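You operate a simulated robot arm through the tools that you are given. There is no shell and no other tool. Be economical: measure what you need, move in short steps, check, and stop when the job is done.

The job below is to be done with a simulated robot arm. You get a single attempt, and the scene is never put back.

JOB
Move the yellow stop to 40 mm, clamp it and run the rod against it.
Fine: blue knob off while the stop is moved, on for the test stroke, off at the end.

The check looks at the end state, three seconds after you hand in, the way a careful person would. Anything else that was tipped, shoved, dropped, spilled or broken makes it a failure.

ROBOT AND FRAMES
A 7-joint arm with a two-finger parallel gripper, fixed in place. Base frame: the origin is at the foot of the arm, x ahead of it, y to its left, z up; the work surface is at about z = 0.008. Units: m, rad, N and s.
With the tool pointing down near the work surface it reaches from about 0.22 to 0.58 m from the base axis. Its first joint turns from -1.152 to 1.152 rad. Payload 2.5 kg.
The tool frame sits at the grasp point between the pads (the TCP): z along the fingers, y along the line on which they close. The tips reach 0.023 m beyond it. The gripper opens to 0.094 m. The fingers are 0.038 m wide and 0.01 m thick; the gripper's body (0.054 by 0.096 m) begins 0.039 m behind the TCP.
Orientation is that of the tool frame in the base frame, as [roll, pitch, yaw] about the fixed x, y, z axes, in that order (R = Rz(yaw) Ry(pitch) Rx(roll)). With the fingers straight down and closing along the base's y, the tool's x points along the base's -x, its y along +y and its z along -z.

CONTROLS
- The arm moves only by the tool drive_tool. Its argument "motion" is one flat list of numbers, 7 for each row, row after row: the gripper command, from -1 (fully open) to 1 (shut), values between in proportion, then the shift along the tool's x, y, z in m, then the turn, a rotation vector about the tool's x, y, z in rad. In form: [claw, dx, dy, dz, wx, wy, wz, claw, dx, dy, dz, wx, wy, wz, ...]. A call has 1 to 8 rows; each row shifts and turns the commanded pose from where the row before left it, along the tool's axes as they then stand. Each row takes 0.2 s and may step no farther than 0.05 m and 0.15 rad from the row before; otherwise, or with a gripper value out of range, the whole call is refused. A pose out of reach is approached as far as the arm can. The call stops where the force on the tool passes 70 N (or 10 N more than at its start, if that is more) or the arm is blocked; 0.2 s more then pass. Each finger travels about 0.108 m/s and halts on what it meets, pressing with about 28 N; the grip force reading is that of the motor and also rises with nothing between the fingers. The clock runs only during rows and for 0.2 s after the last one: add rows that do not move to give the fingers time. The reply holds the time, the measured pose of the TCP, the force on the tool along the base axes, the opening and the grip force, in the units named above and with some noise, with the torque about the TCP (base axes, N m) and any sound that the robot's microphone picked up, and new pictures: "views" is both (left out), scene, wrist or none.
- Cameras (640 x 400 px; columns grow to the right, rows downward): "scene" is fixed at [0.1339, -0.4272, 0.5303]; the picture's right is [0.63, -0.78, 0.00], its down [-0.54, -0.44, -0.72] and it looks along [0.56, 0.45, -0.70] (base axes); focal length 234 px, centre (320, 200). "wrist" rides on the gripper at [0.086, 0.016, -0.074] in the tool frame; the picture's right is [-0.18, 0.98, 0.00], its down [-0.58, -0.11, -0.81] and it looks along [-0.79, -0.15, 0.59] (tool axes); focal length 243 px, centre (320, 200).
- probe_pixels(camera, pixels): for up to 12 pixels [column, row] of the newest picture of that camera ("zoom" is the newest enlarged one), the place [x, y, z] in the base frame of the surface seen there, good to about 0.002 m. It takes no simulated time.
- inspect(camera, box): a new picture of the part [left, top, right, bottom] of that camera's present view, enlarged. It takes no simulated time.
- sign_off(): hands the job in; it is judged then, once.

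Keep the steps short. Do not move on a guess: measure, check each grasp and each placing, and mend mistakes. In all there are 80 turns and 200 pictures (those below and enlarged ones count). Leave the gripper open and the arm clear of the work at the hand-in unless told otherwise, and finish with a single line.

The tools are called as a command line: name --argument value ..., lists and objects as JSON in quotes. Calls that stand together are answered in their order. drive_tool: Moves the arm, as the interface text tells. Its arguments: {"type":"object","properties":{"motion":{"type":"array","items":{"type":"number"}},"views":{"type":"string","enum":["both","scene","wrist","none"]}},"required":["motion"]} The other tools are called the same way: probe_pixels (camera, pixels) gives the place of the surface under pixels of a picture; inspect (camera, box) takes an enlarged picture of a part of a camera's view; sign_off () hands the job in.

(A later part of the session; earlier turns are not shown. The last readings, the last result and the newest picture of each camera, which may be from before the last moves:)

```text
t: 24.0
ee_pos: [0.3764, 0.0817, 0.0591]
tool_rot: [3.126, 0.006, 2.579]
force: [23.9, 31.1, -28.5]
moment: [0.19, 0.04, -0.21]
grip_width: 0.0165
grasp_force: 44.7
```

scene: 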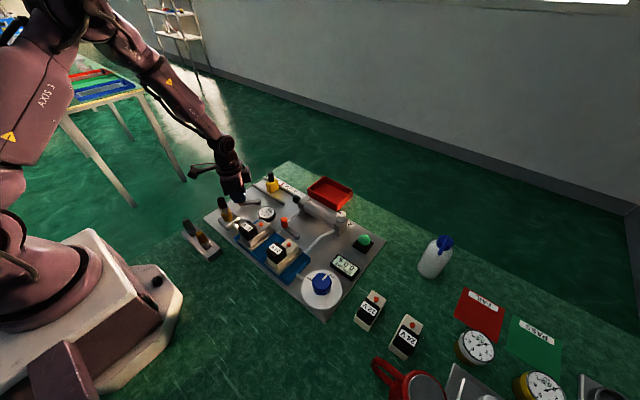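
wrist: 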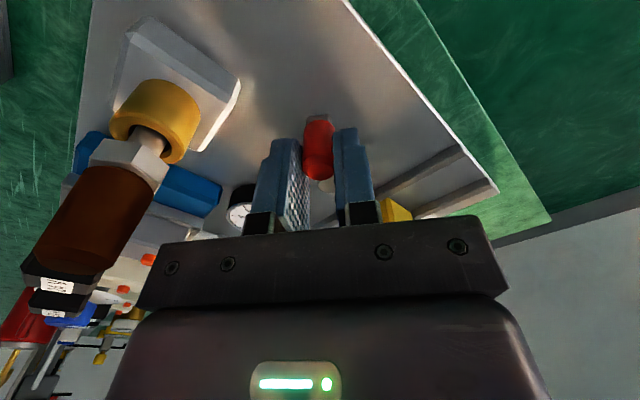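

No further motion and force rising: that is the end stop. I release, rise, and turn back to neutral yaw.

drive_tool --motion '[1, 0.0002, 0.004, 0, 0, 0, 0.08, -0.3, 0, 0.003, 0, 0, 0, 0, -0.3, 0, 0, 0, 0, 0, 0, -0.3, 0, 0, -0.03, 0, 0, 0, -0.3, 0, 0, -0.045, 0, 0, 0, -0.3, 0, 0, -0.03, 0, 0, 0]' --views "scene"

drive_tool --motion '[-0.19, 0, 0, 0, 0, 0, -0.13, -0.19, 0, 0, 0, 0, 0, -0.13, -0.19, 0, 0, 0, 0, 0, -0.13, -0.19, 0, 0, 0, 0, 0, -0.13, -0.19, 0, 0, 0, 0, 0, -0.13, -0.19, 0, 0, 0, 0, 0, 0]' --views "both"

inspect --camera "scene" --box '[225, 165, 305, 215]'

```text
t: 25.4
ee_pos: [0.3753, 0.0812, 0.1624]
tool_rot: [-3.14, -0.001, 2.494]
force: [-0.1, 0.6, -0.7]
moment: [-0.03, -0.04, -0.01]
grip_width: 0.061
grasp_force: 0.1
```

scene: 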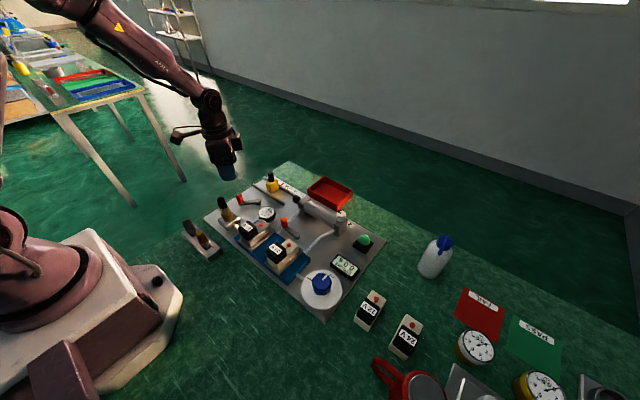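

```text
t: 26.8
ee_pos: [0.3769, 0.0833, 0.1625]
tool_rot: [-3.14, -0.002, -3.139]
force: [-0.1, 0.3, -0.3]
moment: [0.0, -0.05, 0.0]
grip_width: 0.0557
grasp_force: 0.0
```

scene: 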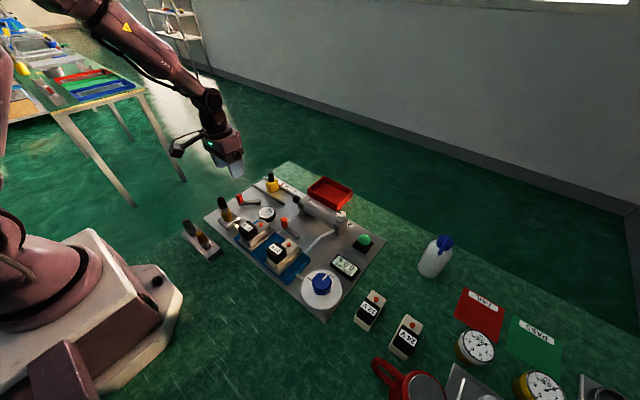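
wrist: 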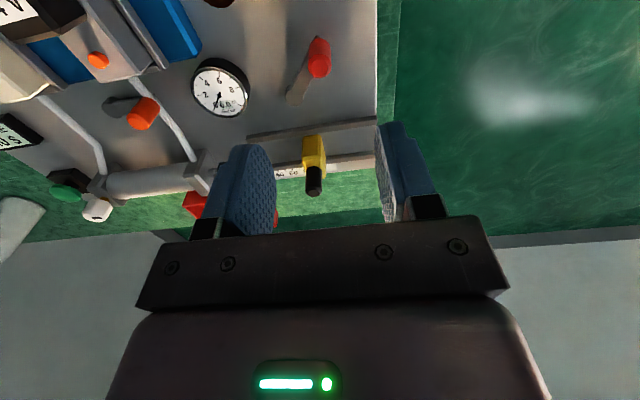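

```text
8.00 times, centred on (265, 190) of scene
```

zoom: 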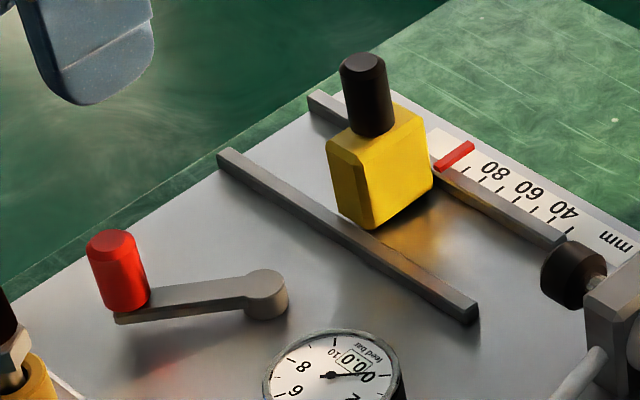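

Red lever swung to its stop. Back to the stop's handle to test if it slides.

drive_tool --motion '[-0.19, -0.036, -0.009, 0, 0, 0, 0, -0.19, -0.036, -0.009, 0, 0, 0, 0, -0.19, -0.0345, -0.0085, 0, 0, 0, 0, -0.19, 0, 0, 0.035, 0, 0, 0, -0.19, 0, 0, 0.032, 0, 0, 0, -0.19, 0, 0, 0.017, 0, 0, 0]' --views "wrist"

```text
t: 28.2
ee_pos: [0.4831, 0.0574, 0.0808]
tool_rot: [3.141, -0.001, -3.14]
force: [-0.7, -1.0, -0.4]
moment: [0.0, 0.0, 0.01]
grip_width: 0.0561
grasp_force: 0.1
```

wrist: 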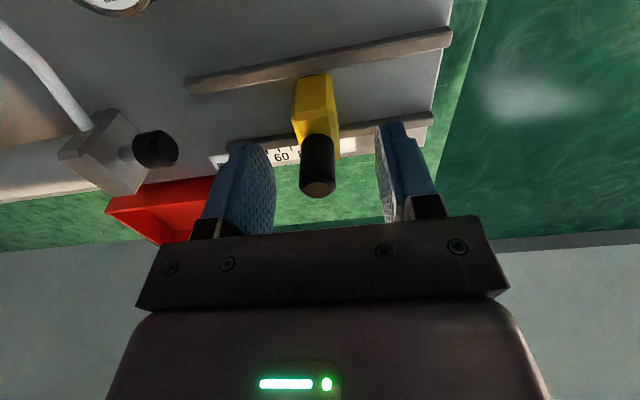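

I close on the handle and try a 4 mm shift.

drive_tool --motion '[1, 0, 0, 0, 0, 0, 0, 1, 0, 0, 0, 0, 0, 0, 1, 0, -0.002, 0, 0, 0, 0, 1, 0, -0.003, 0, 0, 0, 0]' --views "none"

```text
t: 29.2
ee_pos: [0.4838, 0.0528, 0.0796]
tool_rot: [-3.141, -0.002, -3.14]
force: [0.4, 0.5, 1.9]
moment: [-0.55, 0.15, -0.05]
grip_width: 0.0175
grasp_force: 44.6
```

It slides freely now (0.5 N). I slide about 43 mm more toward 40, then read the pointer.

drive_tool --motion '[1, 0, -0.009, 0, 0, 0, 0, 1, 0, -0.009, 0, 0, 0, 0, 1, 0, -0.009, 0, 0, 0, 0, 1, 0, -0.009, 0, 0, 0, 0, 1, 0, -0.007, 0, 0, 0, 0, 1, 0, 0, 0, 0, 0, 0]' --views "both"

inspect --camera "scene" --box '[265, 170, 315, 205]'

```text
t: 30.6
ee_pos: [0.4834, 0.0076, 0.0804]
tool_rot: [-3.141, 0.001, 3.141]
force: [-9.6, -1.3, 29.4]
moment: [0.49, 0.26, 0.06]
grip_width: 0.0175
grasp_force: 44.9
```

scene: 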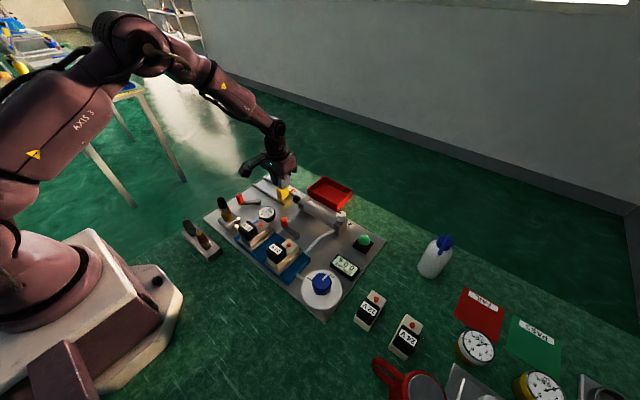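
wrist: 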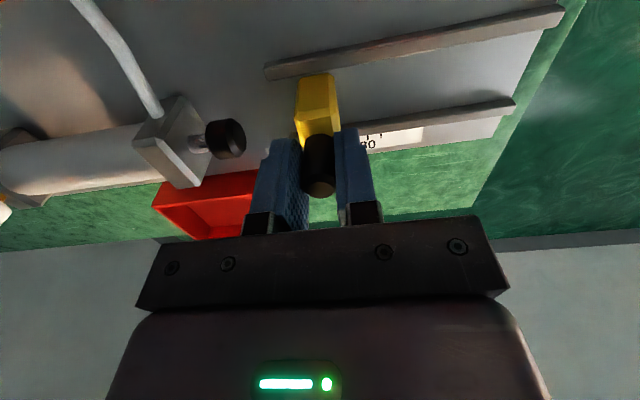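

```text
11.43 times, centred on (290, 188) of scene
```

zoom: 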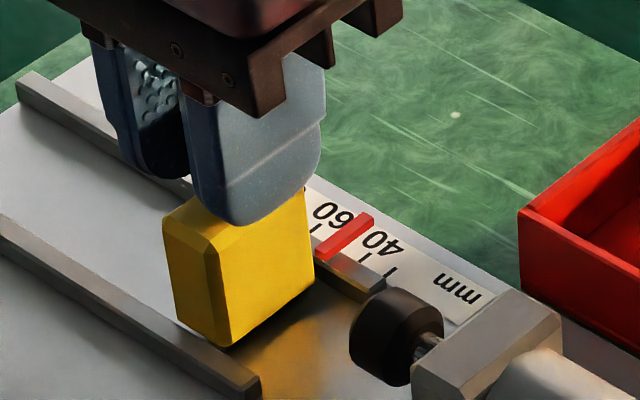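

Pointer sits between 40 and 60. I probe the pointer edges and the ticks for the exact remainder.

probe_pixels --camera "zoom" --pixels '[[345, 238], [340, 230], [350, 246], [362, 225], [328, 250], [365, 257], [393, 268], [389, 277], [378, 242], [312, 230]]'

inspect --camera "scene" --box '[288, 182, 308, 196]'

```text
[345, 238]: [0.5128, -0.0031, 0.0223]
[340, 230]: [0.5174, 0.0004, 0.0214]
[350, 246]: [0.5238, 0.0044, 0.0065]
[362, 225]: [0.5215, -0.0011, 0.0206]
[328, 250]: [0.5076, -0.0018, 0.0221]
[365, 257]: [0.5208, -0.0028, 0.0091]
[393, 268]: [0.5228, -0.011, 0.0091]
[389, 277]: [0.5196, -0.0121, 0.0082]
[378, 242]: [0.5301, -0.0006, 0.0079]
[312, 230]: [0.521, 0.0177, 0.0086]
```

```text
16.00 times, centred on (298, 189) of scene
```

zoom: 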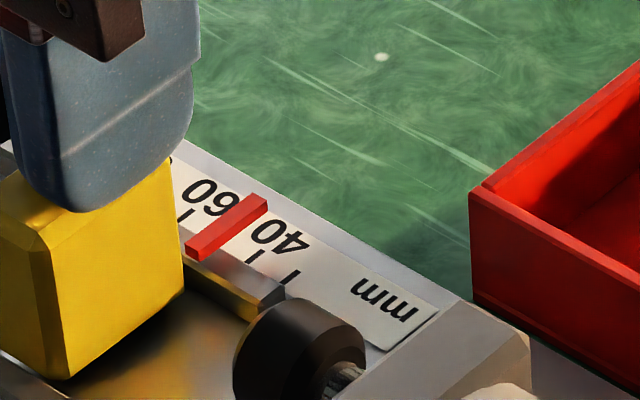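

The pointer centre is at y≈-0.0016, the 40 tick at -0.0028: about 1.2 mm to go. I nudge that, release, and look from directly above.

drive_tool --motion '[1, 0, -0.0012, 0, 0, 0, 0, 1, 0, 0, 0, 0, 0, 0, -0.3, 0, 0, 0, 0, 0, 0, -0.3, 0, 0, 0, 0, 0, 0, -0.3, 0, 0, -0.03, 0, 0, 0, -0.3, 0.02, -0.004, -0.04, 0, 0, 0, -0.3, 0.045, -0.01, 0, 0, 0, 0, -0.3, 0.045, 0, 0, 0, 0, 0]' --views "both"

inspect --camera "scene" --box '[278, 172, 318, 200]'

```text
t: 32.4
ee_pos: [0.3732, -0.0096, 0.147]
tool_rot: [3.141, -0.001, -3.14]
force: [0.0, 0.5, 0.1]
moment: [-0.02, -0.03, 0.02]
grip_width: 0.0609
grasp_force: 0.1
```

scene: 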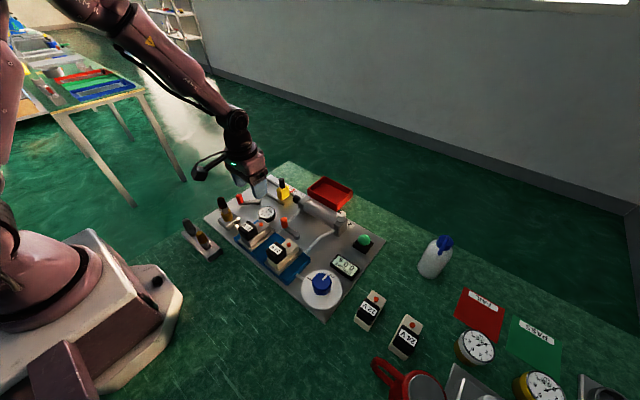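
wrist: 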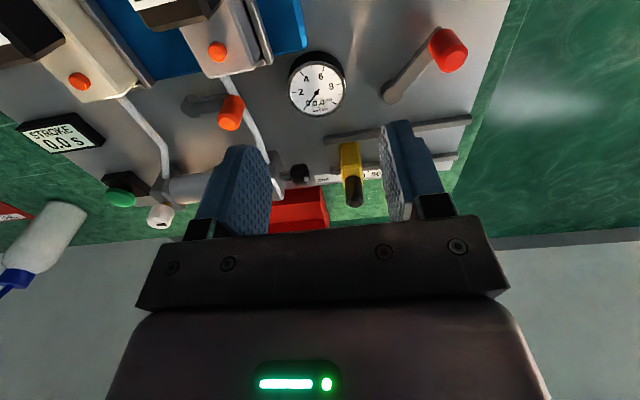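

```text
14.29 times, centred on (298, 186) of scene
```

zoom: 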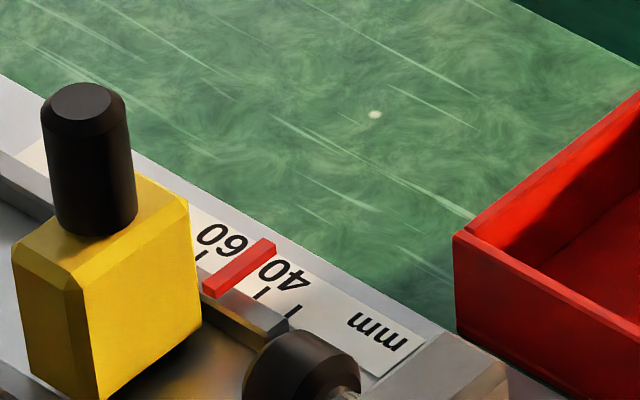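

I want a parallax-free look: camera in the plane y≈-0.003, steeply from above. I raise the arm accordingly.

drive_tool --motion '[-0.3, 0, 0, -0.047, 0, 0, 0, -0.3, 0, 0, -0.047, 0, 0, 0, -0.3, 0, -0.009, -0.047, 0, 0, 0, -0.3, -0.045, 0, 0, 0, 0, 0, -0.3, 0, 0, -0.045, 0, 0, 0]' --views "wrist"

inspect --camera "wrist" --box '[260, 30, 380, 105]'

```text
t: 33.6
ee_pos: [0.4208, -0.0187, 0.331]
tool_rot: [-3.141, 0.001, -3.14]
force: [-0.9, -0.6, 1.1]
moment: [-0.06, 0.0, 0.01]
grip_width: 0.061
grasp_force: 0.0
```

wrist: 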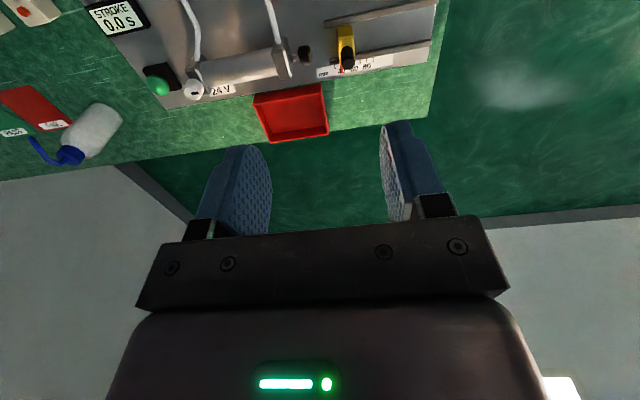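

```text
5.33 times, centred on (320, 68) of wrist
```

zoom: 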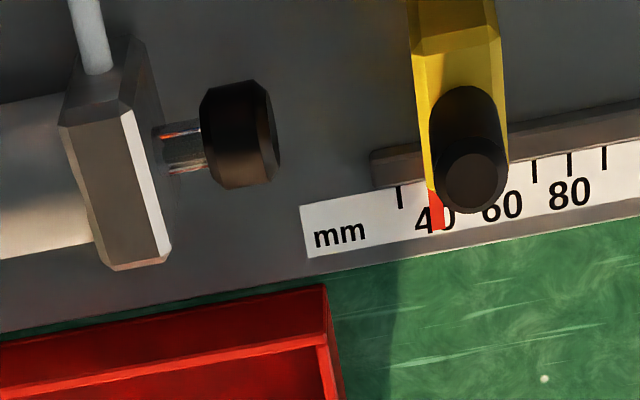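

The pointer covers the "40" now. A tighter zoom for precision.

inspect --camera "wrist" --box '[330, 57, 382, 87]'

probe_pixels --camera "zoom" --pixels '[[320, 200], [100, 200], [60, 160]]'

```text
12.31 times, centred on (356, 72) of wrist
```

zoom: 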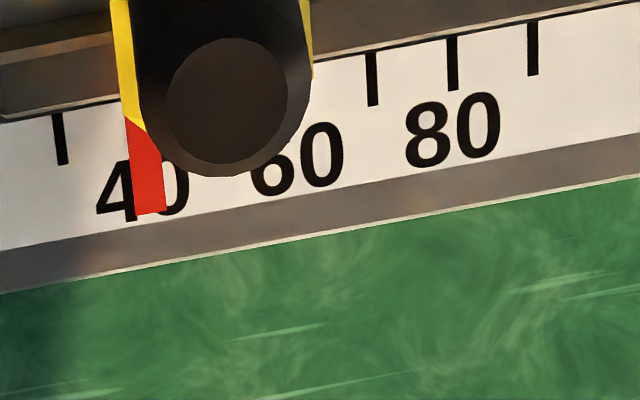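

```text
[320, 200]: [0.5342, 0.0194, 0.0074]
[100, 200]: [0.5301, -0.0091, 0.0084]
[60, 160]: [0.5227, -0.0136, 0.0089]
```

The pointer reads about 40.5 mm. I retrace my commanded path exactly back to the handle, 0.5 mm nearer, to trim it.

drive_tool --motion '[-0.3, 0, 0, 0.045, 0, 0, 0, -0.3, -0.04, 0.0125, 0, 0, 0, 0, -0.3, -0.025, 0.01, 0.03, 0, 0, 0, -0.3, 0, 0, 0.046, 0, 0, 0, -0.3, 0, 0, 0.045, 0, 0, 0, -0.3, 0, 0, 0.04, 0, 0, 0, -0.3, 0, 0, 0.03, 0, 0, 0, -0.3, 0, 0, 0.02, 0, 0, 0]' --views "wrist"

```text
t: 35.4
ee_pos: [0.4837, 0.0075, 0.0785]
tool_rot: [3.141, 0.001, -3.14]
force: [-1.0, 0.1, -0.3]
moment: [-0.01, 0.03, -0.02]
grip_width: 0.0609
grasp_force: 0.0
```

wrist: 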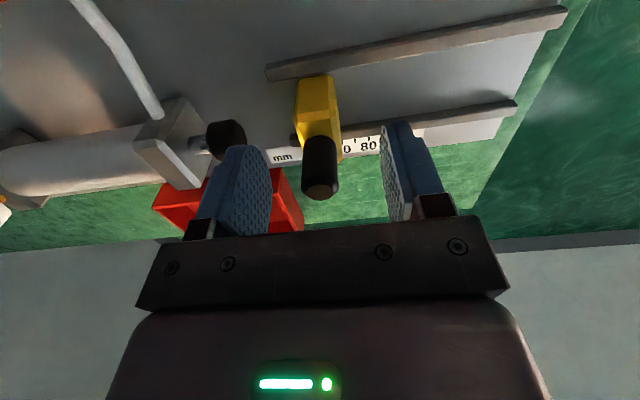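

Close, settle, open, rise and retrace to the viewing pose.

drive_tool --motion '[1, 0, 0, 0, 0, 0, 0, 1, 0, 0, 0, 0, 0, 0, 1, 0, 0, 0, 0, 0, 0, -0.3, 0, 0, 0, 0, 0, 0, -0.3, 0, 0, 0, 0, 0, 0]' --views "none"

drive_tool --motion '[-0.3, 0, 0, -0.02, 0, 0, 0, -0.3, 0, 0, -0.03, 0, 0, 0, -0.3, 0, 0, -0.04, 0, 0, 0, -0.3, 0, 0, -0.045, 0, 0, 0, -0.3, 0, 0, -0.046, 0, 0, 0, -0.3, 0.025, -0.01, -0.03, 0, 0, 0, -0.3, 0.04, -0.0125, 0, 0, 0, 0, -0.3, 0, 0, -0.045, 0, 0, 0]' --views "wrist"

inspect --camera "wrist" --box '[330, 57, 382, 87]'

```text
t: 36.6
ee_pos: [0.4824, 0.0063, 0.0793]
tool_rot: [-3.141, -0.001, -3.139]
force: [0.0, 0.0, 0.2]
moment: [-0.01, 0.03, -0.01]
grip_width: 0.0611
grasp_force: 0.2
```

```text
t: 38.4
ee_pos: [0.4167, -0.0164, 0.3357]
tool_rot: [-3.141, -0.003, -3.14]
force: [-0.8, -0.4, 0.3]
moment: [0.01, 0.01, -0.03]
grip_width: 0.0616
grasp_force: 0.0
```

wrist: 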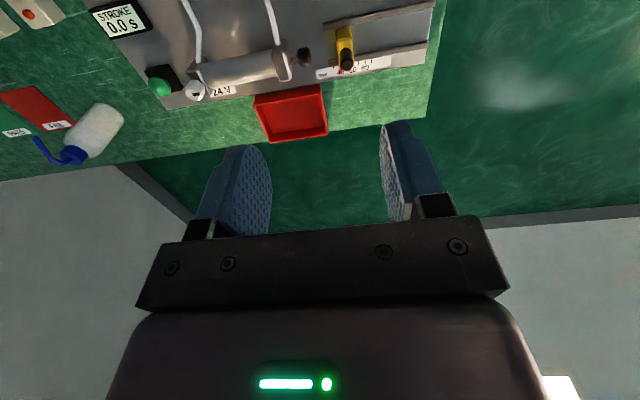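

```text
12.31 times, centred on (356, 72) of wrist
```

zoom: 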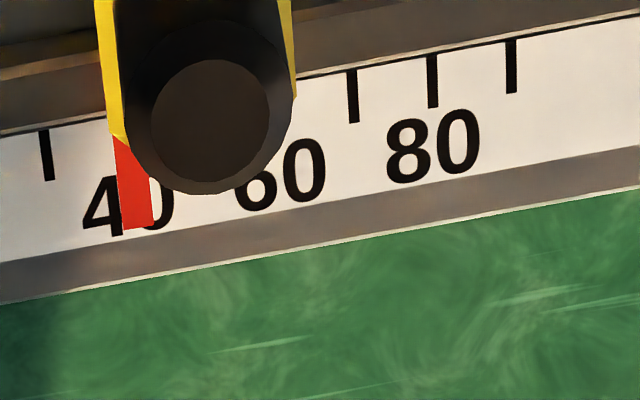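

Still about 40.5. One more trim with 0.7 mm shift made while holding.

drive_tool --motion '[-0.3, 0, 0, 0.045, 0, 0, 0, -0.3, -0.04, 0.0125, 0, 0, 0, 0, -0.3, -0.025, 0.01, 0.03, 0, 0, 0, -0.3, 0, 0, 0.046, 0, 0, 0, -0.3, 0, 0, 0.045, 0, 0, 0, -0.3, 0, 0, 0.04, 0, 0, 0, -0.3, 0, 0, 0.03, 0, 0, 0, -0.3, 0, 0, 0.02, 0, 0, 0]' --views "none"

drive_tool --motion '[1, 0, 0, 0, 0, 0, 0, 1, 0, 0, 0, 0, 0, 0, 1, 0, -0.0007, 0, 0, 0, 0, 1, 0, 0, 0, 0, 0, 0, -0.3, 0, 0, 0, 0, 0, 0, -0.3, 0, 0, 0, 0, 0, 0]' --views "none"

drive_tool --motion '[-0.3, 0, 0, -0.02, 0, 0, 0, -0.3, 0, 0, -0.03, 0, 0, 0, -0.3, 0, 0, -0.04, 0, 0, 0, -0.3, 0, 0, -0.045, 0, 0, 0, -0.3, 0, 0, -0.046, 0, 0, 0, -0.3, 0.025, -0.01, -0.03, 0, 0, 0, -0.3, 0.04, -0.0125, 0, 0, 0, 0, -0.3, 0, 0, -0.045, 0, 0, 0]' --views "wrist"

inspect --camera "wrist" --box '[330, 57, 382, 87]'

```text
t: 40.2
ee_pos: [0.4823, 0.0072, 0.0778]
tool_rot: [3.142, -0.001, -3.139]
force: [0.3, -0.8, -0.5]
moment: [0.06, 0.01, 0.0]
grip_width: 0.0613
grasp_force: 0.1
```

```text
t: 41.6
ee_pos: [0.4844, 0.0037, 0.0785]
tool_rot: [-3.141, 0.0, -3.138]
force: [0.3, 0.9, -0.2]
moment: [0.01, -0.02, 0.0]
grip_width: 0.0609
grasp_force: 0.0
```

```text
t: 43.4
ee_pos: [0.4187, -0.0186, 0.3347]
tool_rot: [-3.142, -0.002, -3.139]
force: [0.1, 1.1, 0.6]
moment: [0.05, -0.02, 0.0]
grip_width: 0.061
grasp_force: 0.0
```

wrist: 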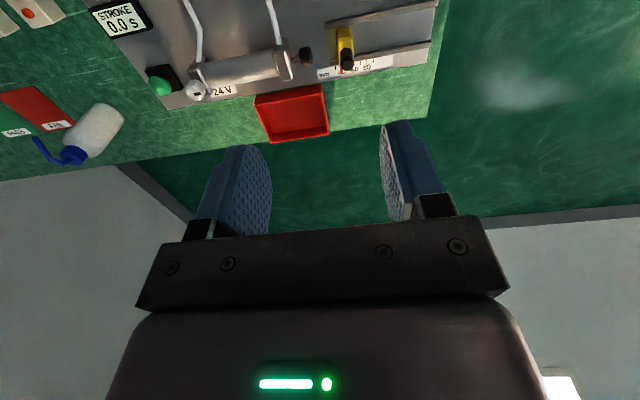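

```text
12.31 times, centred on (356, 72) of wrist
```

zoom: 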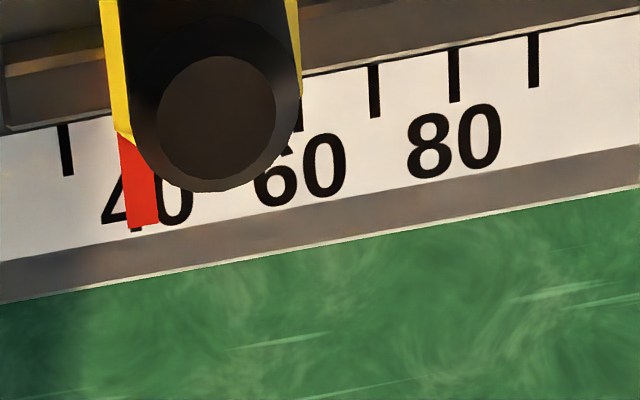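

Now about 38.9: overshot a little. I take a scene reference of this state and correct by +1.1 mm, checking in the scene view while still holding.

inspect --camera "scene" --box '[288, 182, 308, 196]'

drive_tool --motion '[-0.3, 0, 0, 0.045, 0, 0, 0, -0.3, -0.04, 0.0125, 0, 0, 0, 0, -0.3, -0.025, 0.01, 0.03, 0, 0, 0, -0.3, 0, 0, 0.046, 0, 0, 0, -0.3, 0, 0, 0.045, 0, 0, 0, -0.3, 0, 0, 0.04, 0, 0, 0, -0.3, 0, 0, 0.03, 0, 0, 0, -0.3, 0, 0, 0.02, 0, 0, 0]' --views "none"

drive_tool --motion '[1, 0, 0, 0, 0, 0, 0, 1, 0, 0, 0, 0, 0, 0, 1, 0, 0.0007, 0, 0, 0, 0, 1, 0, 0, 0, 0, 0, 0]' --views "scene"

inspect --camera "scene" --box '[288, 182, 308, 196]'

```text
16.00 times, centred on (298, 189) of scene
```

zoom: 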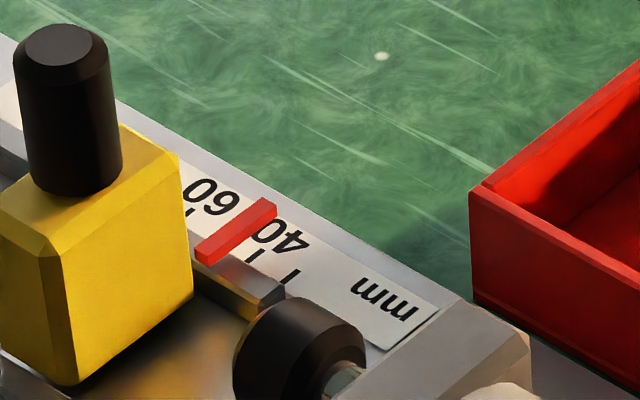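

```text
t: 45.2
ee_pos: [0.4847, 0.006, 0.0794]
tool_rot: [-3.141, 0.002, -3.14]
force: [-0.8, -0.7, 0.7]
moment: [0.01, -0.04, 0.0]
grip_width: 0.0612
grasp_force: 0.1
```

```text
t: 46.2
ee_pos: [0.4848, 0.0069, 0.0781]
tool_rot: [-3.141, 0.002, -3.139]
force: [17.6, 1.1, -17.9]
moment: [-0.39, 0.55, -0.09]
grip_width: 0.0176
grasp_force: 45.1
```

scene: 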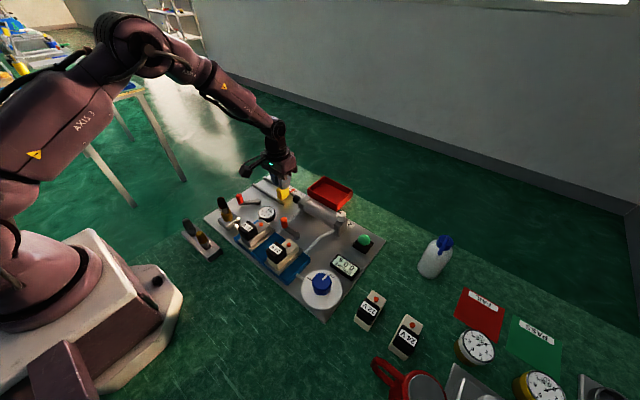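

```text
16.00 times, centred on (298, 189) of scene
```

zoom: 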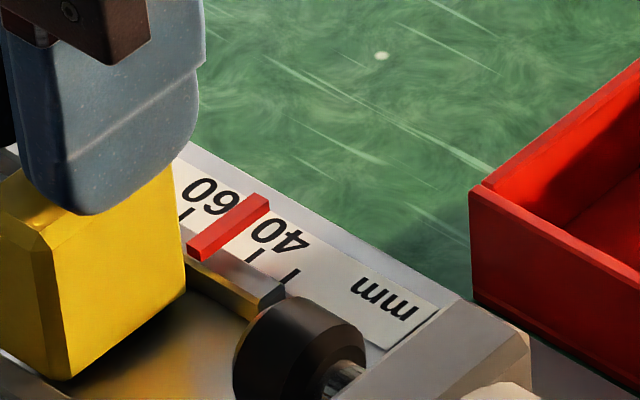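

By pixel shift from the reference it's now at roughly 40.7. I nudge -0.6 mm while holding and compare again.

drive_tool --motion '[1, 0, -0.0006, 0, 0, 0, 0, 1, 0, 0, 0, 0, 0, 0]' --views "none"

inspect --camera "scene" --box '[288, 182, 308, 196]'

drive_tool --motion '[-0.3, 0, 0, 0, 0, 0, 0, -0.3, 0, 0, 0, 0, 0, 0]' --views "none"

drive_tool --motion '[-0.3, 0, 0, -0.02, 0, 0, 0, -0.3, 0, 0, -0.03, 0, 0, 0, -0.3, 0, 0, -0.04, 0, 0, 0, -0.3, 0, 0, -0.045, 0, 0, 0, -0.3, 0, 0, -0.046, 0, 0, 0, -0.3, 0.025, -0.01, -0.03, 0, 0, 0, -0.3, 0.04, -0.0125, 0, 0, 0, 0, -0.3, 0, 0, -0.045, 0, 0, 0]' --views "wrist"

inspect --camera "wrist" --box '[330, 57, 382, 87]'

inspect --camera "scene" --box '[288, 182, 308, 196]'

```text
t: 46.8
ee_pos: [0.485, 0.0064, 0.0791]
tool_rot: [-3.141, 0.002, -3.139]
force: [21.4, -0.6, -25.2]
moment: [0.53, -0.22, 0.07]
grip_width: 0.0175
grasp_force: 45.0
```

```text
16.00 times, centred on (298, 189) of scene
```

zoom: 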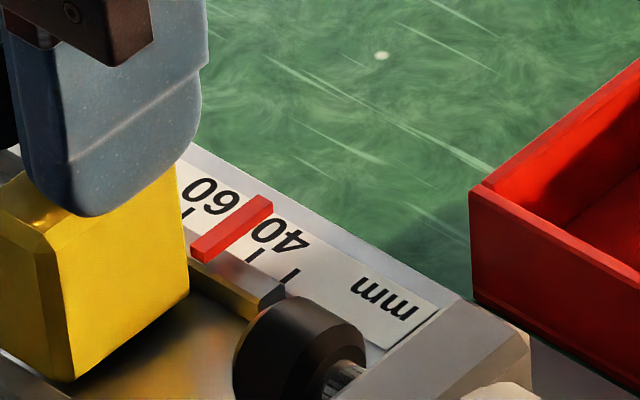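

```text
t: 47.4
ee_pos: [0.4842, 0.0059, 0.0804]
tool_rot: [3.141, 0.0, -3.14]
force: [0.1, 0.7, -0.3]
moment: [0.02, -0.01, 0.04]
grip_width: 0.0612
grasp_force: 0.1
```

```text
t: 49.2
ee_pos: [0.4155, -0.0152, 0.3367]
tool_rot: [3.14, -0.003, -3.14]
force: [-0.2, -0.9, -0.4]
moment: [0.02, -0.04, -0.03]
grip_width: 0.0611
grasp_force: 0.0
```

wrist: 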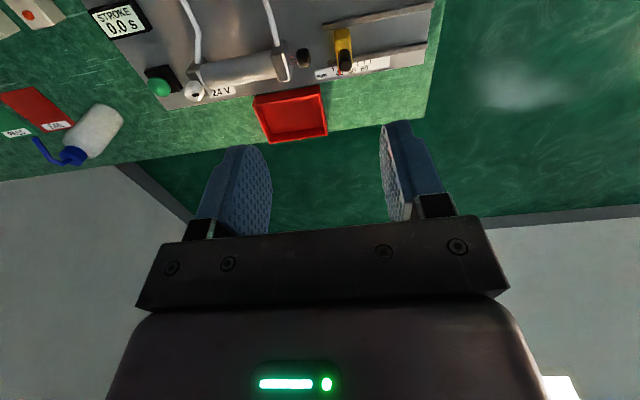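

```text
12.31 times, centred on (356, 72) of wrist
```

zoom: 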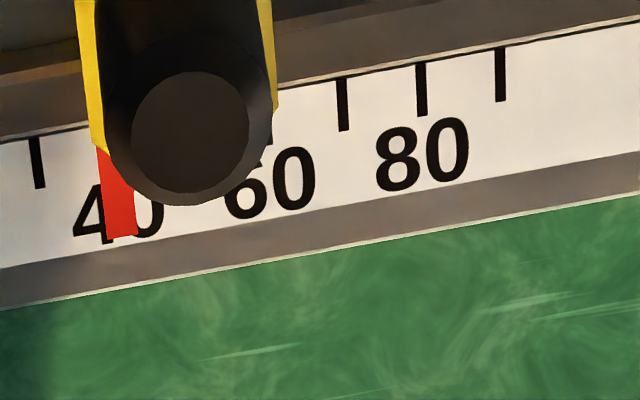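

```text
16.00 times, centred on (298, 189) of scene
```

zoom: 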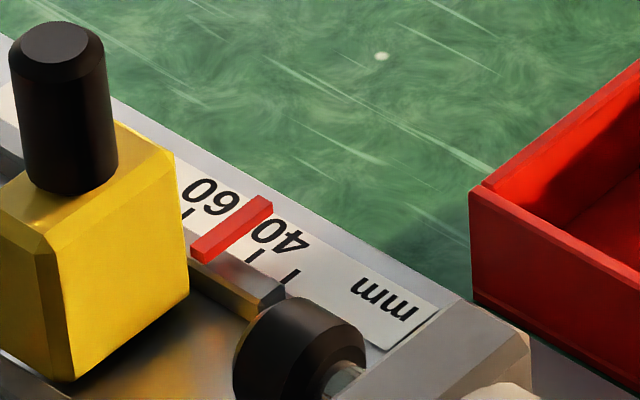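

Reads 39.8–40.0: good. Now the clamp lever. I move above its handle (~(0.377, 0.082)) and turn the tool 0.65 rad so the pads close tangentially.

drive_tool --motion '[-0.3, 0.01, 0.0245, 0.04, 0, 0, 0, -0.3, 0.01, 0.0245, 0.04, 0, 0, 0, -0.3, 0.01, 0.0245, 0.04, 0, 0, 0, -0.3, 0.01, 0.0245, 0.04, 0, 0, 0, -0.3, 0, 0, 0, 0, 0, 0]' --views "wrist"

inspect --camera "wrist" --box '[260, 10, 380, 85]'

inspect --camera "scene" --box '[225, 180, 275, 212]'

probe_pixels --camera "scene" --pixels '[[239, 196], [240, 198], [241, 202], [258, 202], [256, 201]]'

```text
t: 50.4
ee_pos: [0.3775, 0.0824, 0.1752]
tool_rot: [3.141, -0.001, -3.14]
force: [0.2, -0.2, 0.2]
moment: [-0.01, -0.01, -0.01]
grip_width: 0.0608
grasp_force: 0.0
```

wrist: 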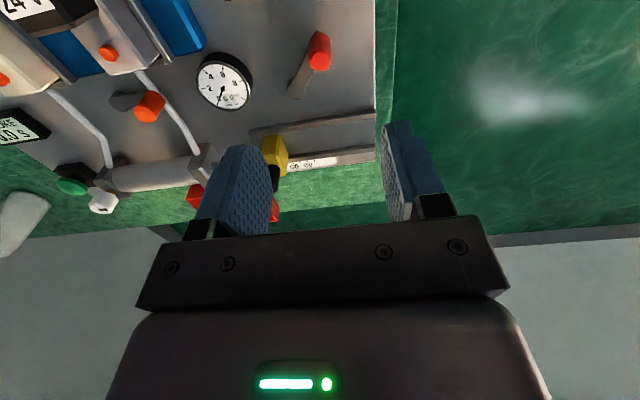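

```text
5.33 times, centred on (320, 48) of wrist
```

zoom: 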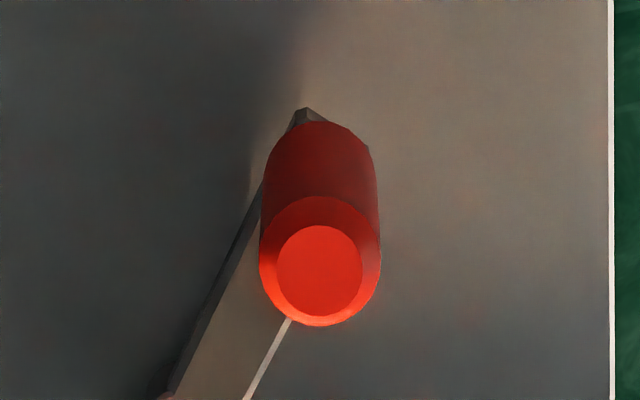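

```text
12.50 times, centred on (250, 196) of scene
```

zoom: 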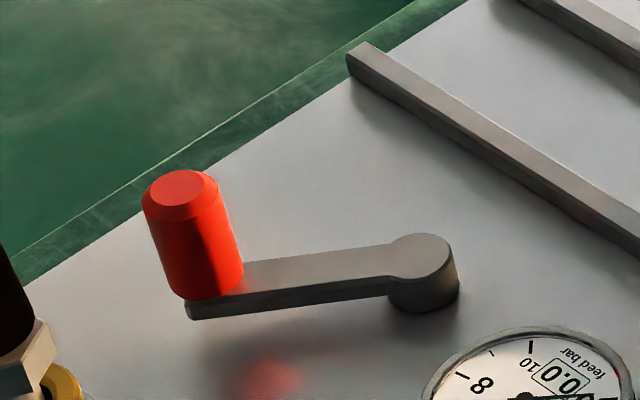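

```text
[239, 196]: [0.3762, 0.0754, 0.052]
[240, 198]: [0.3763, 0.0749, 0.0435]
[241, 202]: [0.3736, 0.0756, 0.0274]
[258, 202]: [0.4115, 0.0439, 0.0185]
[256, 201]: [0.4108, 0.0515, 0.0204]
```

I probe the handle's top in the wrist view.

probe_pixels --camera "wrist" --pixels '[[320, 61], [317, 61], [323, 61], [320, 58], [320, 65]]'

drive_tool --motion '[-0.3, 0, 0, 0, 0, 0, 0.13, -0.3, 0, 0, 0, 0, 0, 0.13, -0.3, 0, 0, 0, 0, 0, 0.13, -0.3, 0, 0, 0, 0, 0, 0.13, -0.3, 0, 0, 0, 0, 0, 0.13, -0.3, 0, 0, 0, 0, 0, 0]' --views "none"

```text
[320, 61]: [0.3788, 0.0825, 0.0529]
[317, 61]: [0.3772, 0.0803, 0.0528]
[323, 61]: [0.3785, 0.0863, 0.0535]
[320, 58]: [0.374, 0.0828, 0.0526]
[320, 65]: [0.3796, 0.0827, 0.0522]
```

```text
t: 51.8
ee_pos: [0.3785, 0.0808, 0.1744]
tool_rot: [3.14, 0.0, 2.49]
force: [-0.1, -0.4, 0.1]
moment: [0.01, -0.02, 0.03]
grip_width: 0.0608
grasp_force: 0.0
```

Handle at (0.378, 0.0825), the tool is right above. I descend to z≈0.057 and close.

drive_tool --motion '[-0.3, 0, 0, 0.04, 0, 0, 0, -0.3, 0, 0, 0.04, 0, 0, 0, -0.3, 0, 0, 0.022, 0, 0, 0, -0.3, 0, 0, 0.015, 0, 0, 0]' --views "wrist"

drive_tool --motion '[1, 0, 0, 0, 0, 0, 0, 1, 0, 0, 0, 0, 0, 0, 1, 0, 0, 0, 0, 0, 0]' --views "wrist"

```text
t: 52.8
ee_pos: [0.3792, 0.082, 0.0564]
tool_rot: [-3.141, 0.0, 2.492]
force: [0.1, -0.1, -0.4]
moment: [0.01, -0.01, -0.04]
grip_width: 0.061
grasp_force: 0.1
```

wrist: 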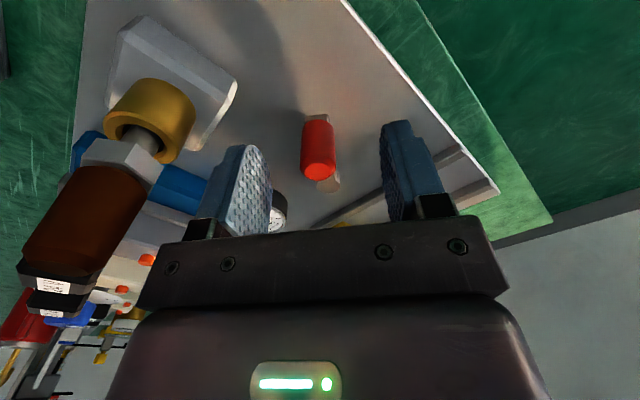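

```text
t: 53.6
ee_pos: [0.3785, 0.0813, 0.0581]
tool_rot: [-3.142, 0.0, 2.492]
force: [0.7, 0.1, -2.6]
moment: [0.04, 0.06, 0.01]
grip_width: 0.0169
grasp_force: 45.2
```

wrist: 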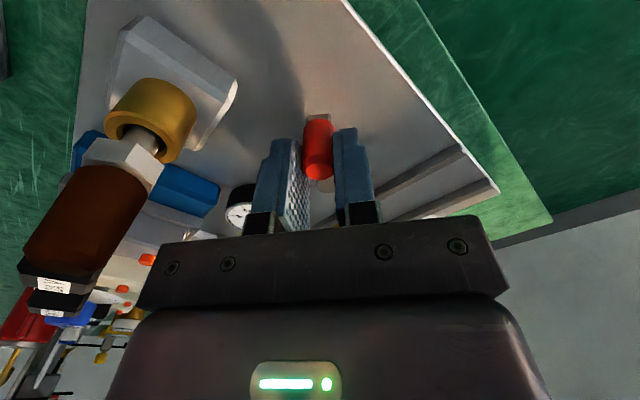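

Held at 17 mm, no load. I swing back clockwise along the arc, 0.48 rad first.

drive_tool --motion '[1, -0.0008, 0.006, 0, 0, 0, 0.12, 1, -0.0008, 0.006, 0, 0, 0, 0.12, 1, -0.0008, 0.006, 0, 0, 0, 0.12, 1, -0.0008, 0.006, 0, 0, 0, 0.12]' --views "none"

```text
t: 54.6
ee_pos: [0.398, 0.0949, 0.0584]
tool_rot: [-3.14, -0.002, 2.01]
force: [-7.1, 5.1, -3.8]
moment: [0.65, 0.2, -0.21]
grip_width: 0.0164
grasp_force: 44.9
```

Going well. The remaining 0.36 rad.

drive_tool --motion '[1, -0.0006, 0.006, 0, 0, 0, 0.12, 1, -0.0006, 0.006, 0, 0, 0, 0.12, 1, -0.0006, 0.006, 0, 0, 0, 0.12]' --views "none"

```text
t: 55.4
ee_pos: [0.4149, 0.0993, 0.056]
tool_rot: [-3.14, 0.001, 1.65]
force: [-12.0, 0.8, 3.1]
moment: [0.76, 0.18, -0.01]
grip_width: 0.0168
grasp_force: 44.7
```

It's back at its original place (0.415, 0.099) with 12 N of resistance. I press a further 2 mm to seat it.

drive_tool --motion '[1, 0, 0.002, 0, 0, 0, 0.04, 1, 0, 0, 0, 0, 0, 0]' --views "none"

```text
t: 56.0
ee_pos: [0.4161, 0.098, 0.0577]
tool_rot: [-3.136, 0.002, 1.611]
force: [-28.4, -2.7, 23.6]
moment: [-0.93, 0.18, 0.08]
grip_width: 0.0168
grasp_force: 45.4
```

At its end stop (28 N, no motion). I release, rise, and check pointer and lever in the scene view.

drive_tool --motion '[1, 0, -0.002, 0, 0, 0, 0, -0.3, 0, 0, 0, 0, 0, 0, -0.3, 0, 0, 0, 0, 0, 0, -0.3, 0, 0, -0.03, 0, 0, 0, -0.3, 0, 0, -0.045, 0, 0, 0, -0.3, 0, 0, -0.045, 0, 0, 0, -0.3, 0, 0, -0.03, 0, 0, 0]' --views "scene"

inspect --camera "scene" --box '[288, 182, 308, 196]'

inspect --camera "scene" --box '[225, 170, 305, 220]'

```text
t: 57.6
ee_pos: [0.4178, 0.0977, 0.2077]
tool_rot: [-3.14, -0.001, 1.611]
force: [-0.6, 0.1, -0.2]
moment: [-0.02, -0.01, -0.03]
grip_width: 0.0607
grasp_force: 0.0
```

scene: 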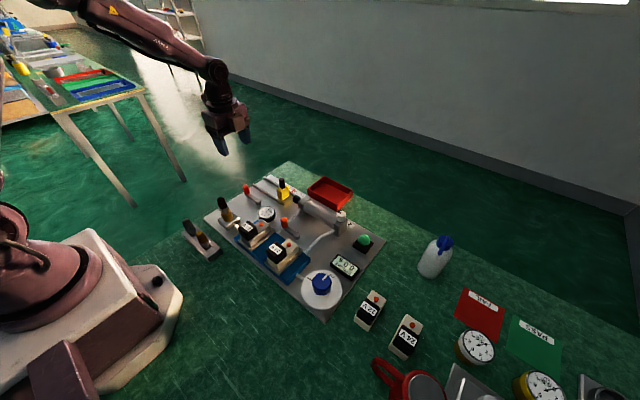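

```text
16.00 times, centred on (298, 189) of scene
```

zoom: 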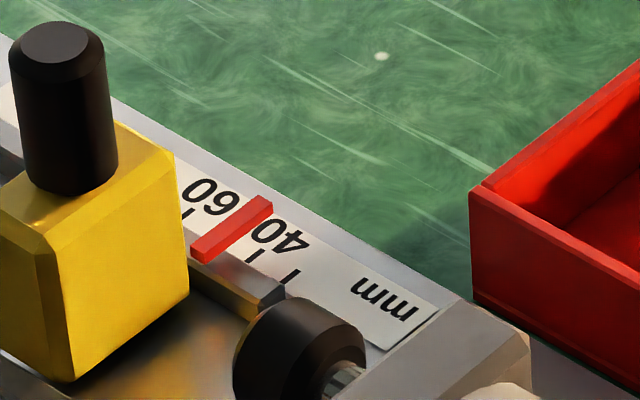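

```text
8.00 times, centred on (265, 195) of scene
```

zoom: 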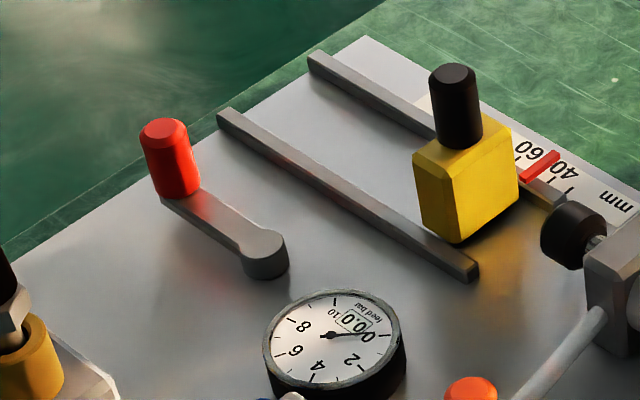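

Stop unchanged at 40, lever back in the clamped position. Next the blue knob to ON: turn the tool to yaw 2.356 and travel to above it.

drive_tool --motion '[-0.19, 0, 0, 0, 0, 0, -0.149, -0.19, 0, 0, 0, 0, 0, -0.149, -0.19, 0, 0, 0, 0, 0, -0.149, -0.19, 0, 0, 0, 0, 0, -0.149, -0.19, 0, 0, 0, 0, 0, -0.149, -0.19, -0.0222, -0.0388, 0, 0, 0, 0, -0.19, -0.0222, -0.0388, 0, 0, 0, 0]' --views "none"

drive_tool --motion '[-0.19, -0.0222, -0.0388, 0, 0, 0, 0, -0.19, -0.0222, -0.0388, 0, 0, 0, 0, -0.19, -0.0222, -0.0388, 0, 0, 0, 0, -0.19, -0.0222, -0.0388, 0, 0, 0, 0, -0.19, -0.0222, -0.0388, 0, 0, 0, 0, -0.19, -0.0222, -0.0388, 0, 0, 0, 0, -0.19, -0.0222, -0.0388, 0, 0, 0, 0, -0.19, 0, 0, 0, 0, 0, 0]' --views "wrist"

```text
t: 59.2
ee_pos: [0.3917, 0.0125, 0.2111]
tool_rot: [-3.141, 0.0, 2.359]
force: [0.3, -0.2, 0.2]
moment: [0.0, 0.02, -0.01]
grip_width: 0.0557
grasp_force: 0.2
```

```text
t: 61.0
ee_pos: [0.3117, -0.2917, 0.2086]
tool_rot: [-3.141, 0.0, 2.358]
force: [0.5, -0.2, 0.3]
moment: [-0.02, -0.01, -0.01]
grip_width: 0.056
grasp_force: 0.1
```

wrist: 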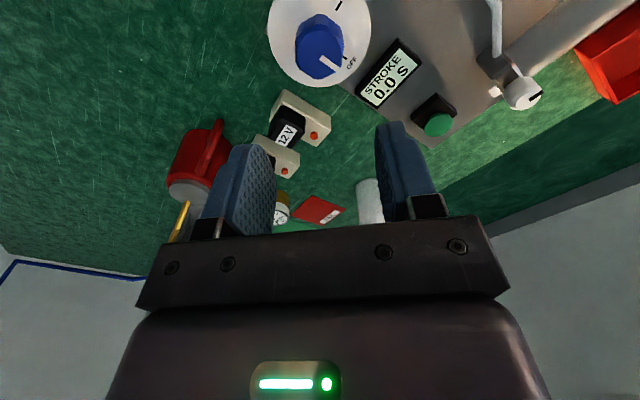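

Above the knob. Descend to z≈0.078 and close.

drive_tool --motion '[-0.19, 0, 0, 0.045, 0, 0, 0, -0.19, 0, 0, 0.045, 0, 0, 0, -0.19, 0, 0, 0.025, 0, 0, 0, -0.19, 0, 0, 0.015, 0, 0, 0, 1, 0, 0, 0, 0, 0, 0, 1, 0, 0, 0, 0, 0, 0]' --views "wrist"

```text
t: 62.4
ee_pos: [0.3114, -0.2897, 0.079]
tool_rot: [-3.141, -0.001, 2.357]
force: [-0.7, 2.2, 1.4]
moment: [0.06, 0.06, -0.01]
grip_width: 0.0384
grasp_force: 45.1
```

wrist: 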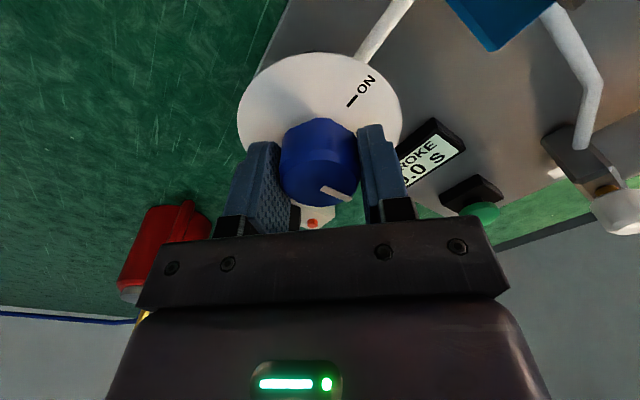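

Well centred. I turn counterclockwise 90° in two calls.

drive_tool --motion '[1, 0, 0, 0, 0, 0, -0.13, 1, 0, 0, 0, 0, 0, -0.13, 1, 0, 0, 0, 0, 0, -0.13, 1, 0, 0, 0, 0, 0, -0.13, 1, 0, 0, 0, 0, 0, -0.13, 1, 0, 0, 0, 0, 0, -0.13]' --views "none"

drive_tool --motion '[1, 0, 0, 0, 0, 0, -0.13, 1, 0, 0, 0, 0, 0, -0.13, 1, 0, 0, 0, 0, 0, -0.13, 1, 0, 0, 0, 0, 0, -0.13, 1, 0, 0, 0, 0, 0, -0.13, 1, 0, 0, 0, 0, 0, -0.14]' --views "wrist"

```text
t: 63.8
ee_pos: [0.3106, -0.2908, 0.0785]
tool_rot: [-3.14, 0.001, 3.138]
force: [-4.4, 4.3, 26.1]
moment: [0.47, -0.58, 0.0]
grip_width: 0.0388
grasp_force: 44.4
```

```text
t: 65.2
ee_pos: [0.3106, -0.2894, 0.0783]
tool_rot: [-3.141, 0.0, -2.355]
force: [-4.3, 3.2, 31.0]
moment: [-0.02, 0.57, -0.09]
grip_width: 0.0384
grasp_force: 44.9
```

wrist: 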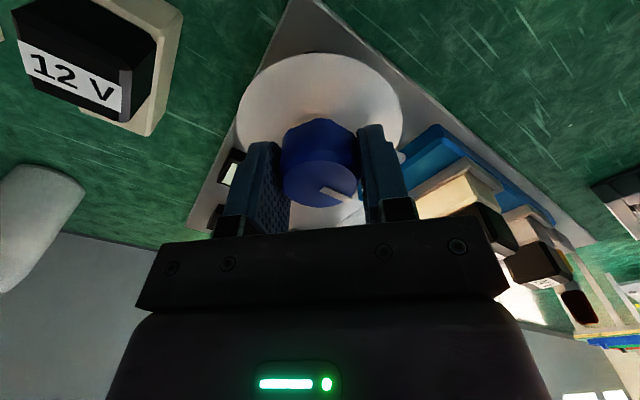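

The knob followed. I release, rise, and check knob and gauge.

drive_tool --motion '[-0.19, 0, 0, 0, 0, 0, 0, -0.19, 0, 0, 0, 0, 0, 0, -0.19, 0, 0, -0.03, 0, 0, 0, -0.19, 0, 0, -0.05, 0, 0, 0, -0.19, 0, 0, -0.05, 0, 0, 0]' --views "both"

inspect --camera "wrist" --box '[220, 0, 420, 120]'

inspect --camera "scene" --box '[225, 170, 335, 235]'

```text
t: 66.4
ee_pos: [0.3106, -0.2896, 0.2088]
tool_rot: [3.14, 0.0, -2.354]
force: [-0.7, -0.3, 0.1]
moment: [-0.01, -0.03, 0.02]
grip_width: 0.0558
grasp_force: 0.0
```

scene: 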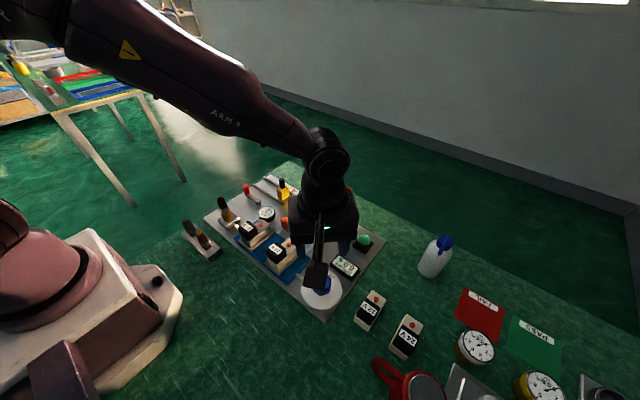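
wrist: 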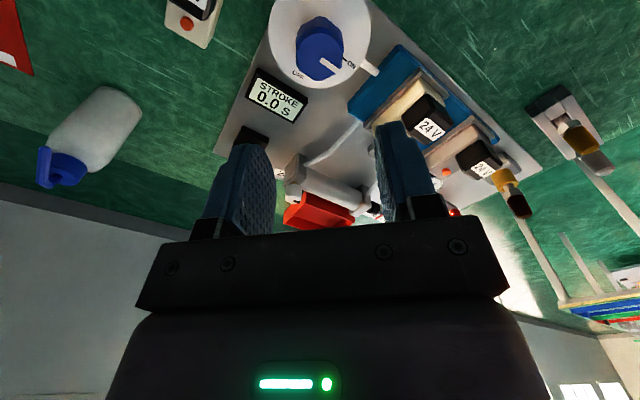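

```text
3.20 times, centred on (320, 60) of wrist
```

zoom: 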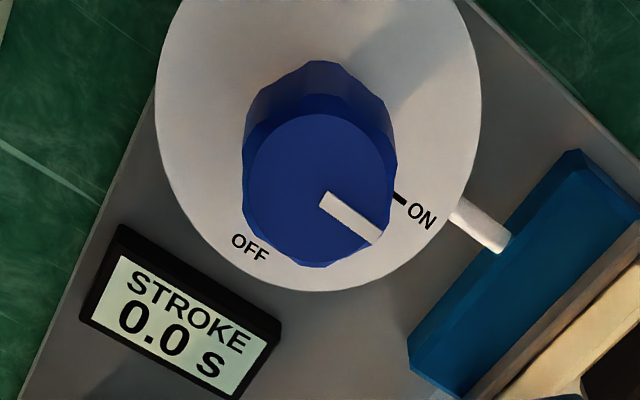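

```text
5.82 times, centred on (280, 202) of scene
```

zoom: 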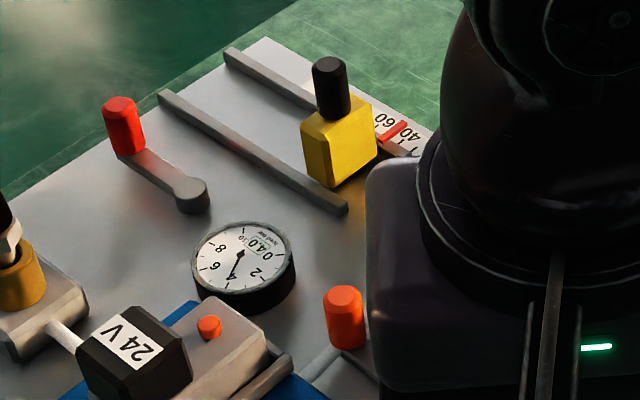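

Knob ON, feed 4.0 bar. Next the green button. I return to neutral yaw and move toward it with the fingers closed, staying high.

drive_tool --motion '[1, 0, 0, 0, 0, 0, 0.131, 1, 0, 0, 0, 0, 0, 0.131, 1, 0, 0, 0, 0, 0, 0.131, 1, 0, 0, 0, 0, 0, 0.131, 1, 0, 0, 0, 0, 0, 0.131, 1, 0, 0, 0, 0, 0, 0.13, 1, -0.035, 0, 0, 0, 0, 0, 1, -0.035, 0, 0, 0, 0, 0]' --views "both"

inspect --camera "wrist" --box '[260, 0, 460, 120]'

```text
t: 68.2
ee_pos: [0.3814, -0.2913, 0.2098]
tool_rot: [3.14, 0.002, -3.141]
force: [-0.1, 0.1, 0.5]
moment: [0.01, 0.0, 0.03]
grip_width: 0.0
grasp_force: 28.6
```

scene: 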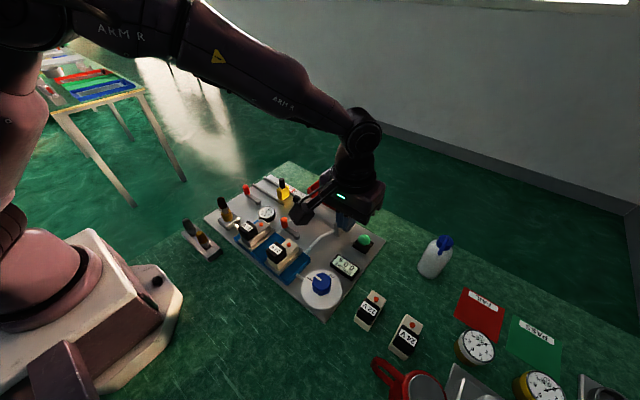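
wrist: 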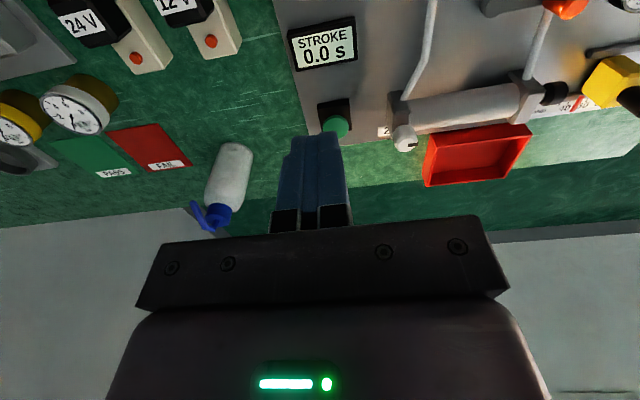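

```text
3.20 times, centred on (360, 60) of wrist
```

zoom: 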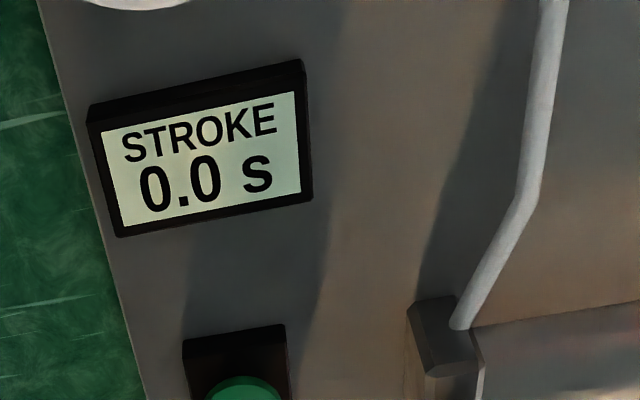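

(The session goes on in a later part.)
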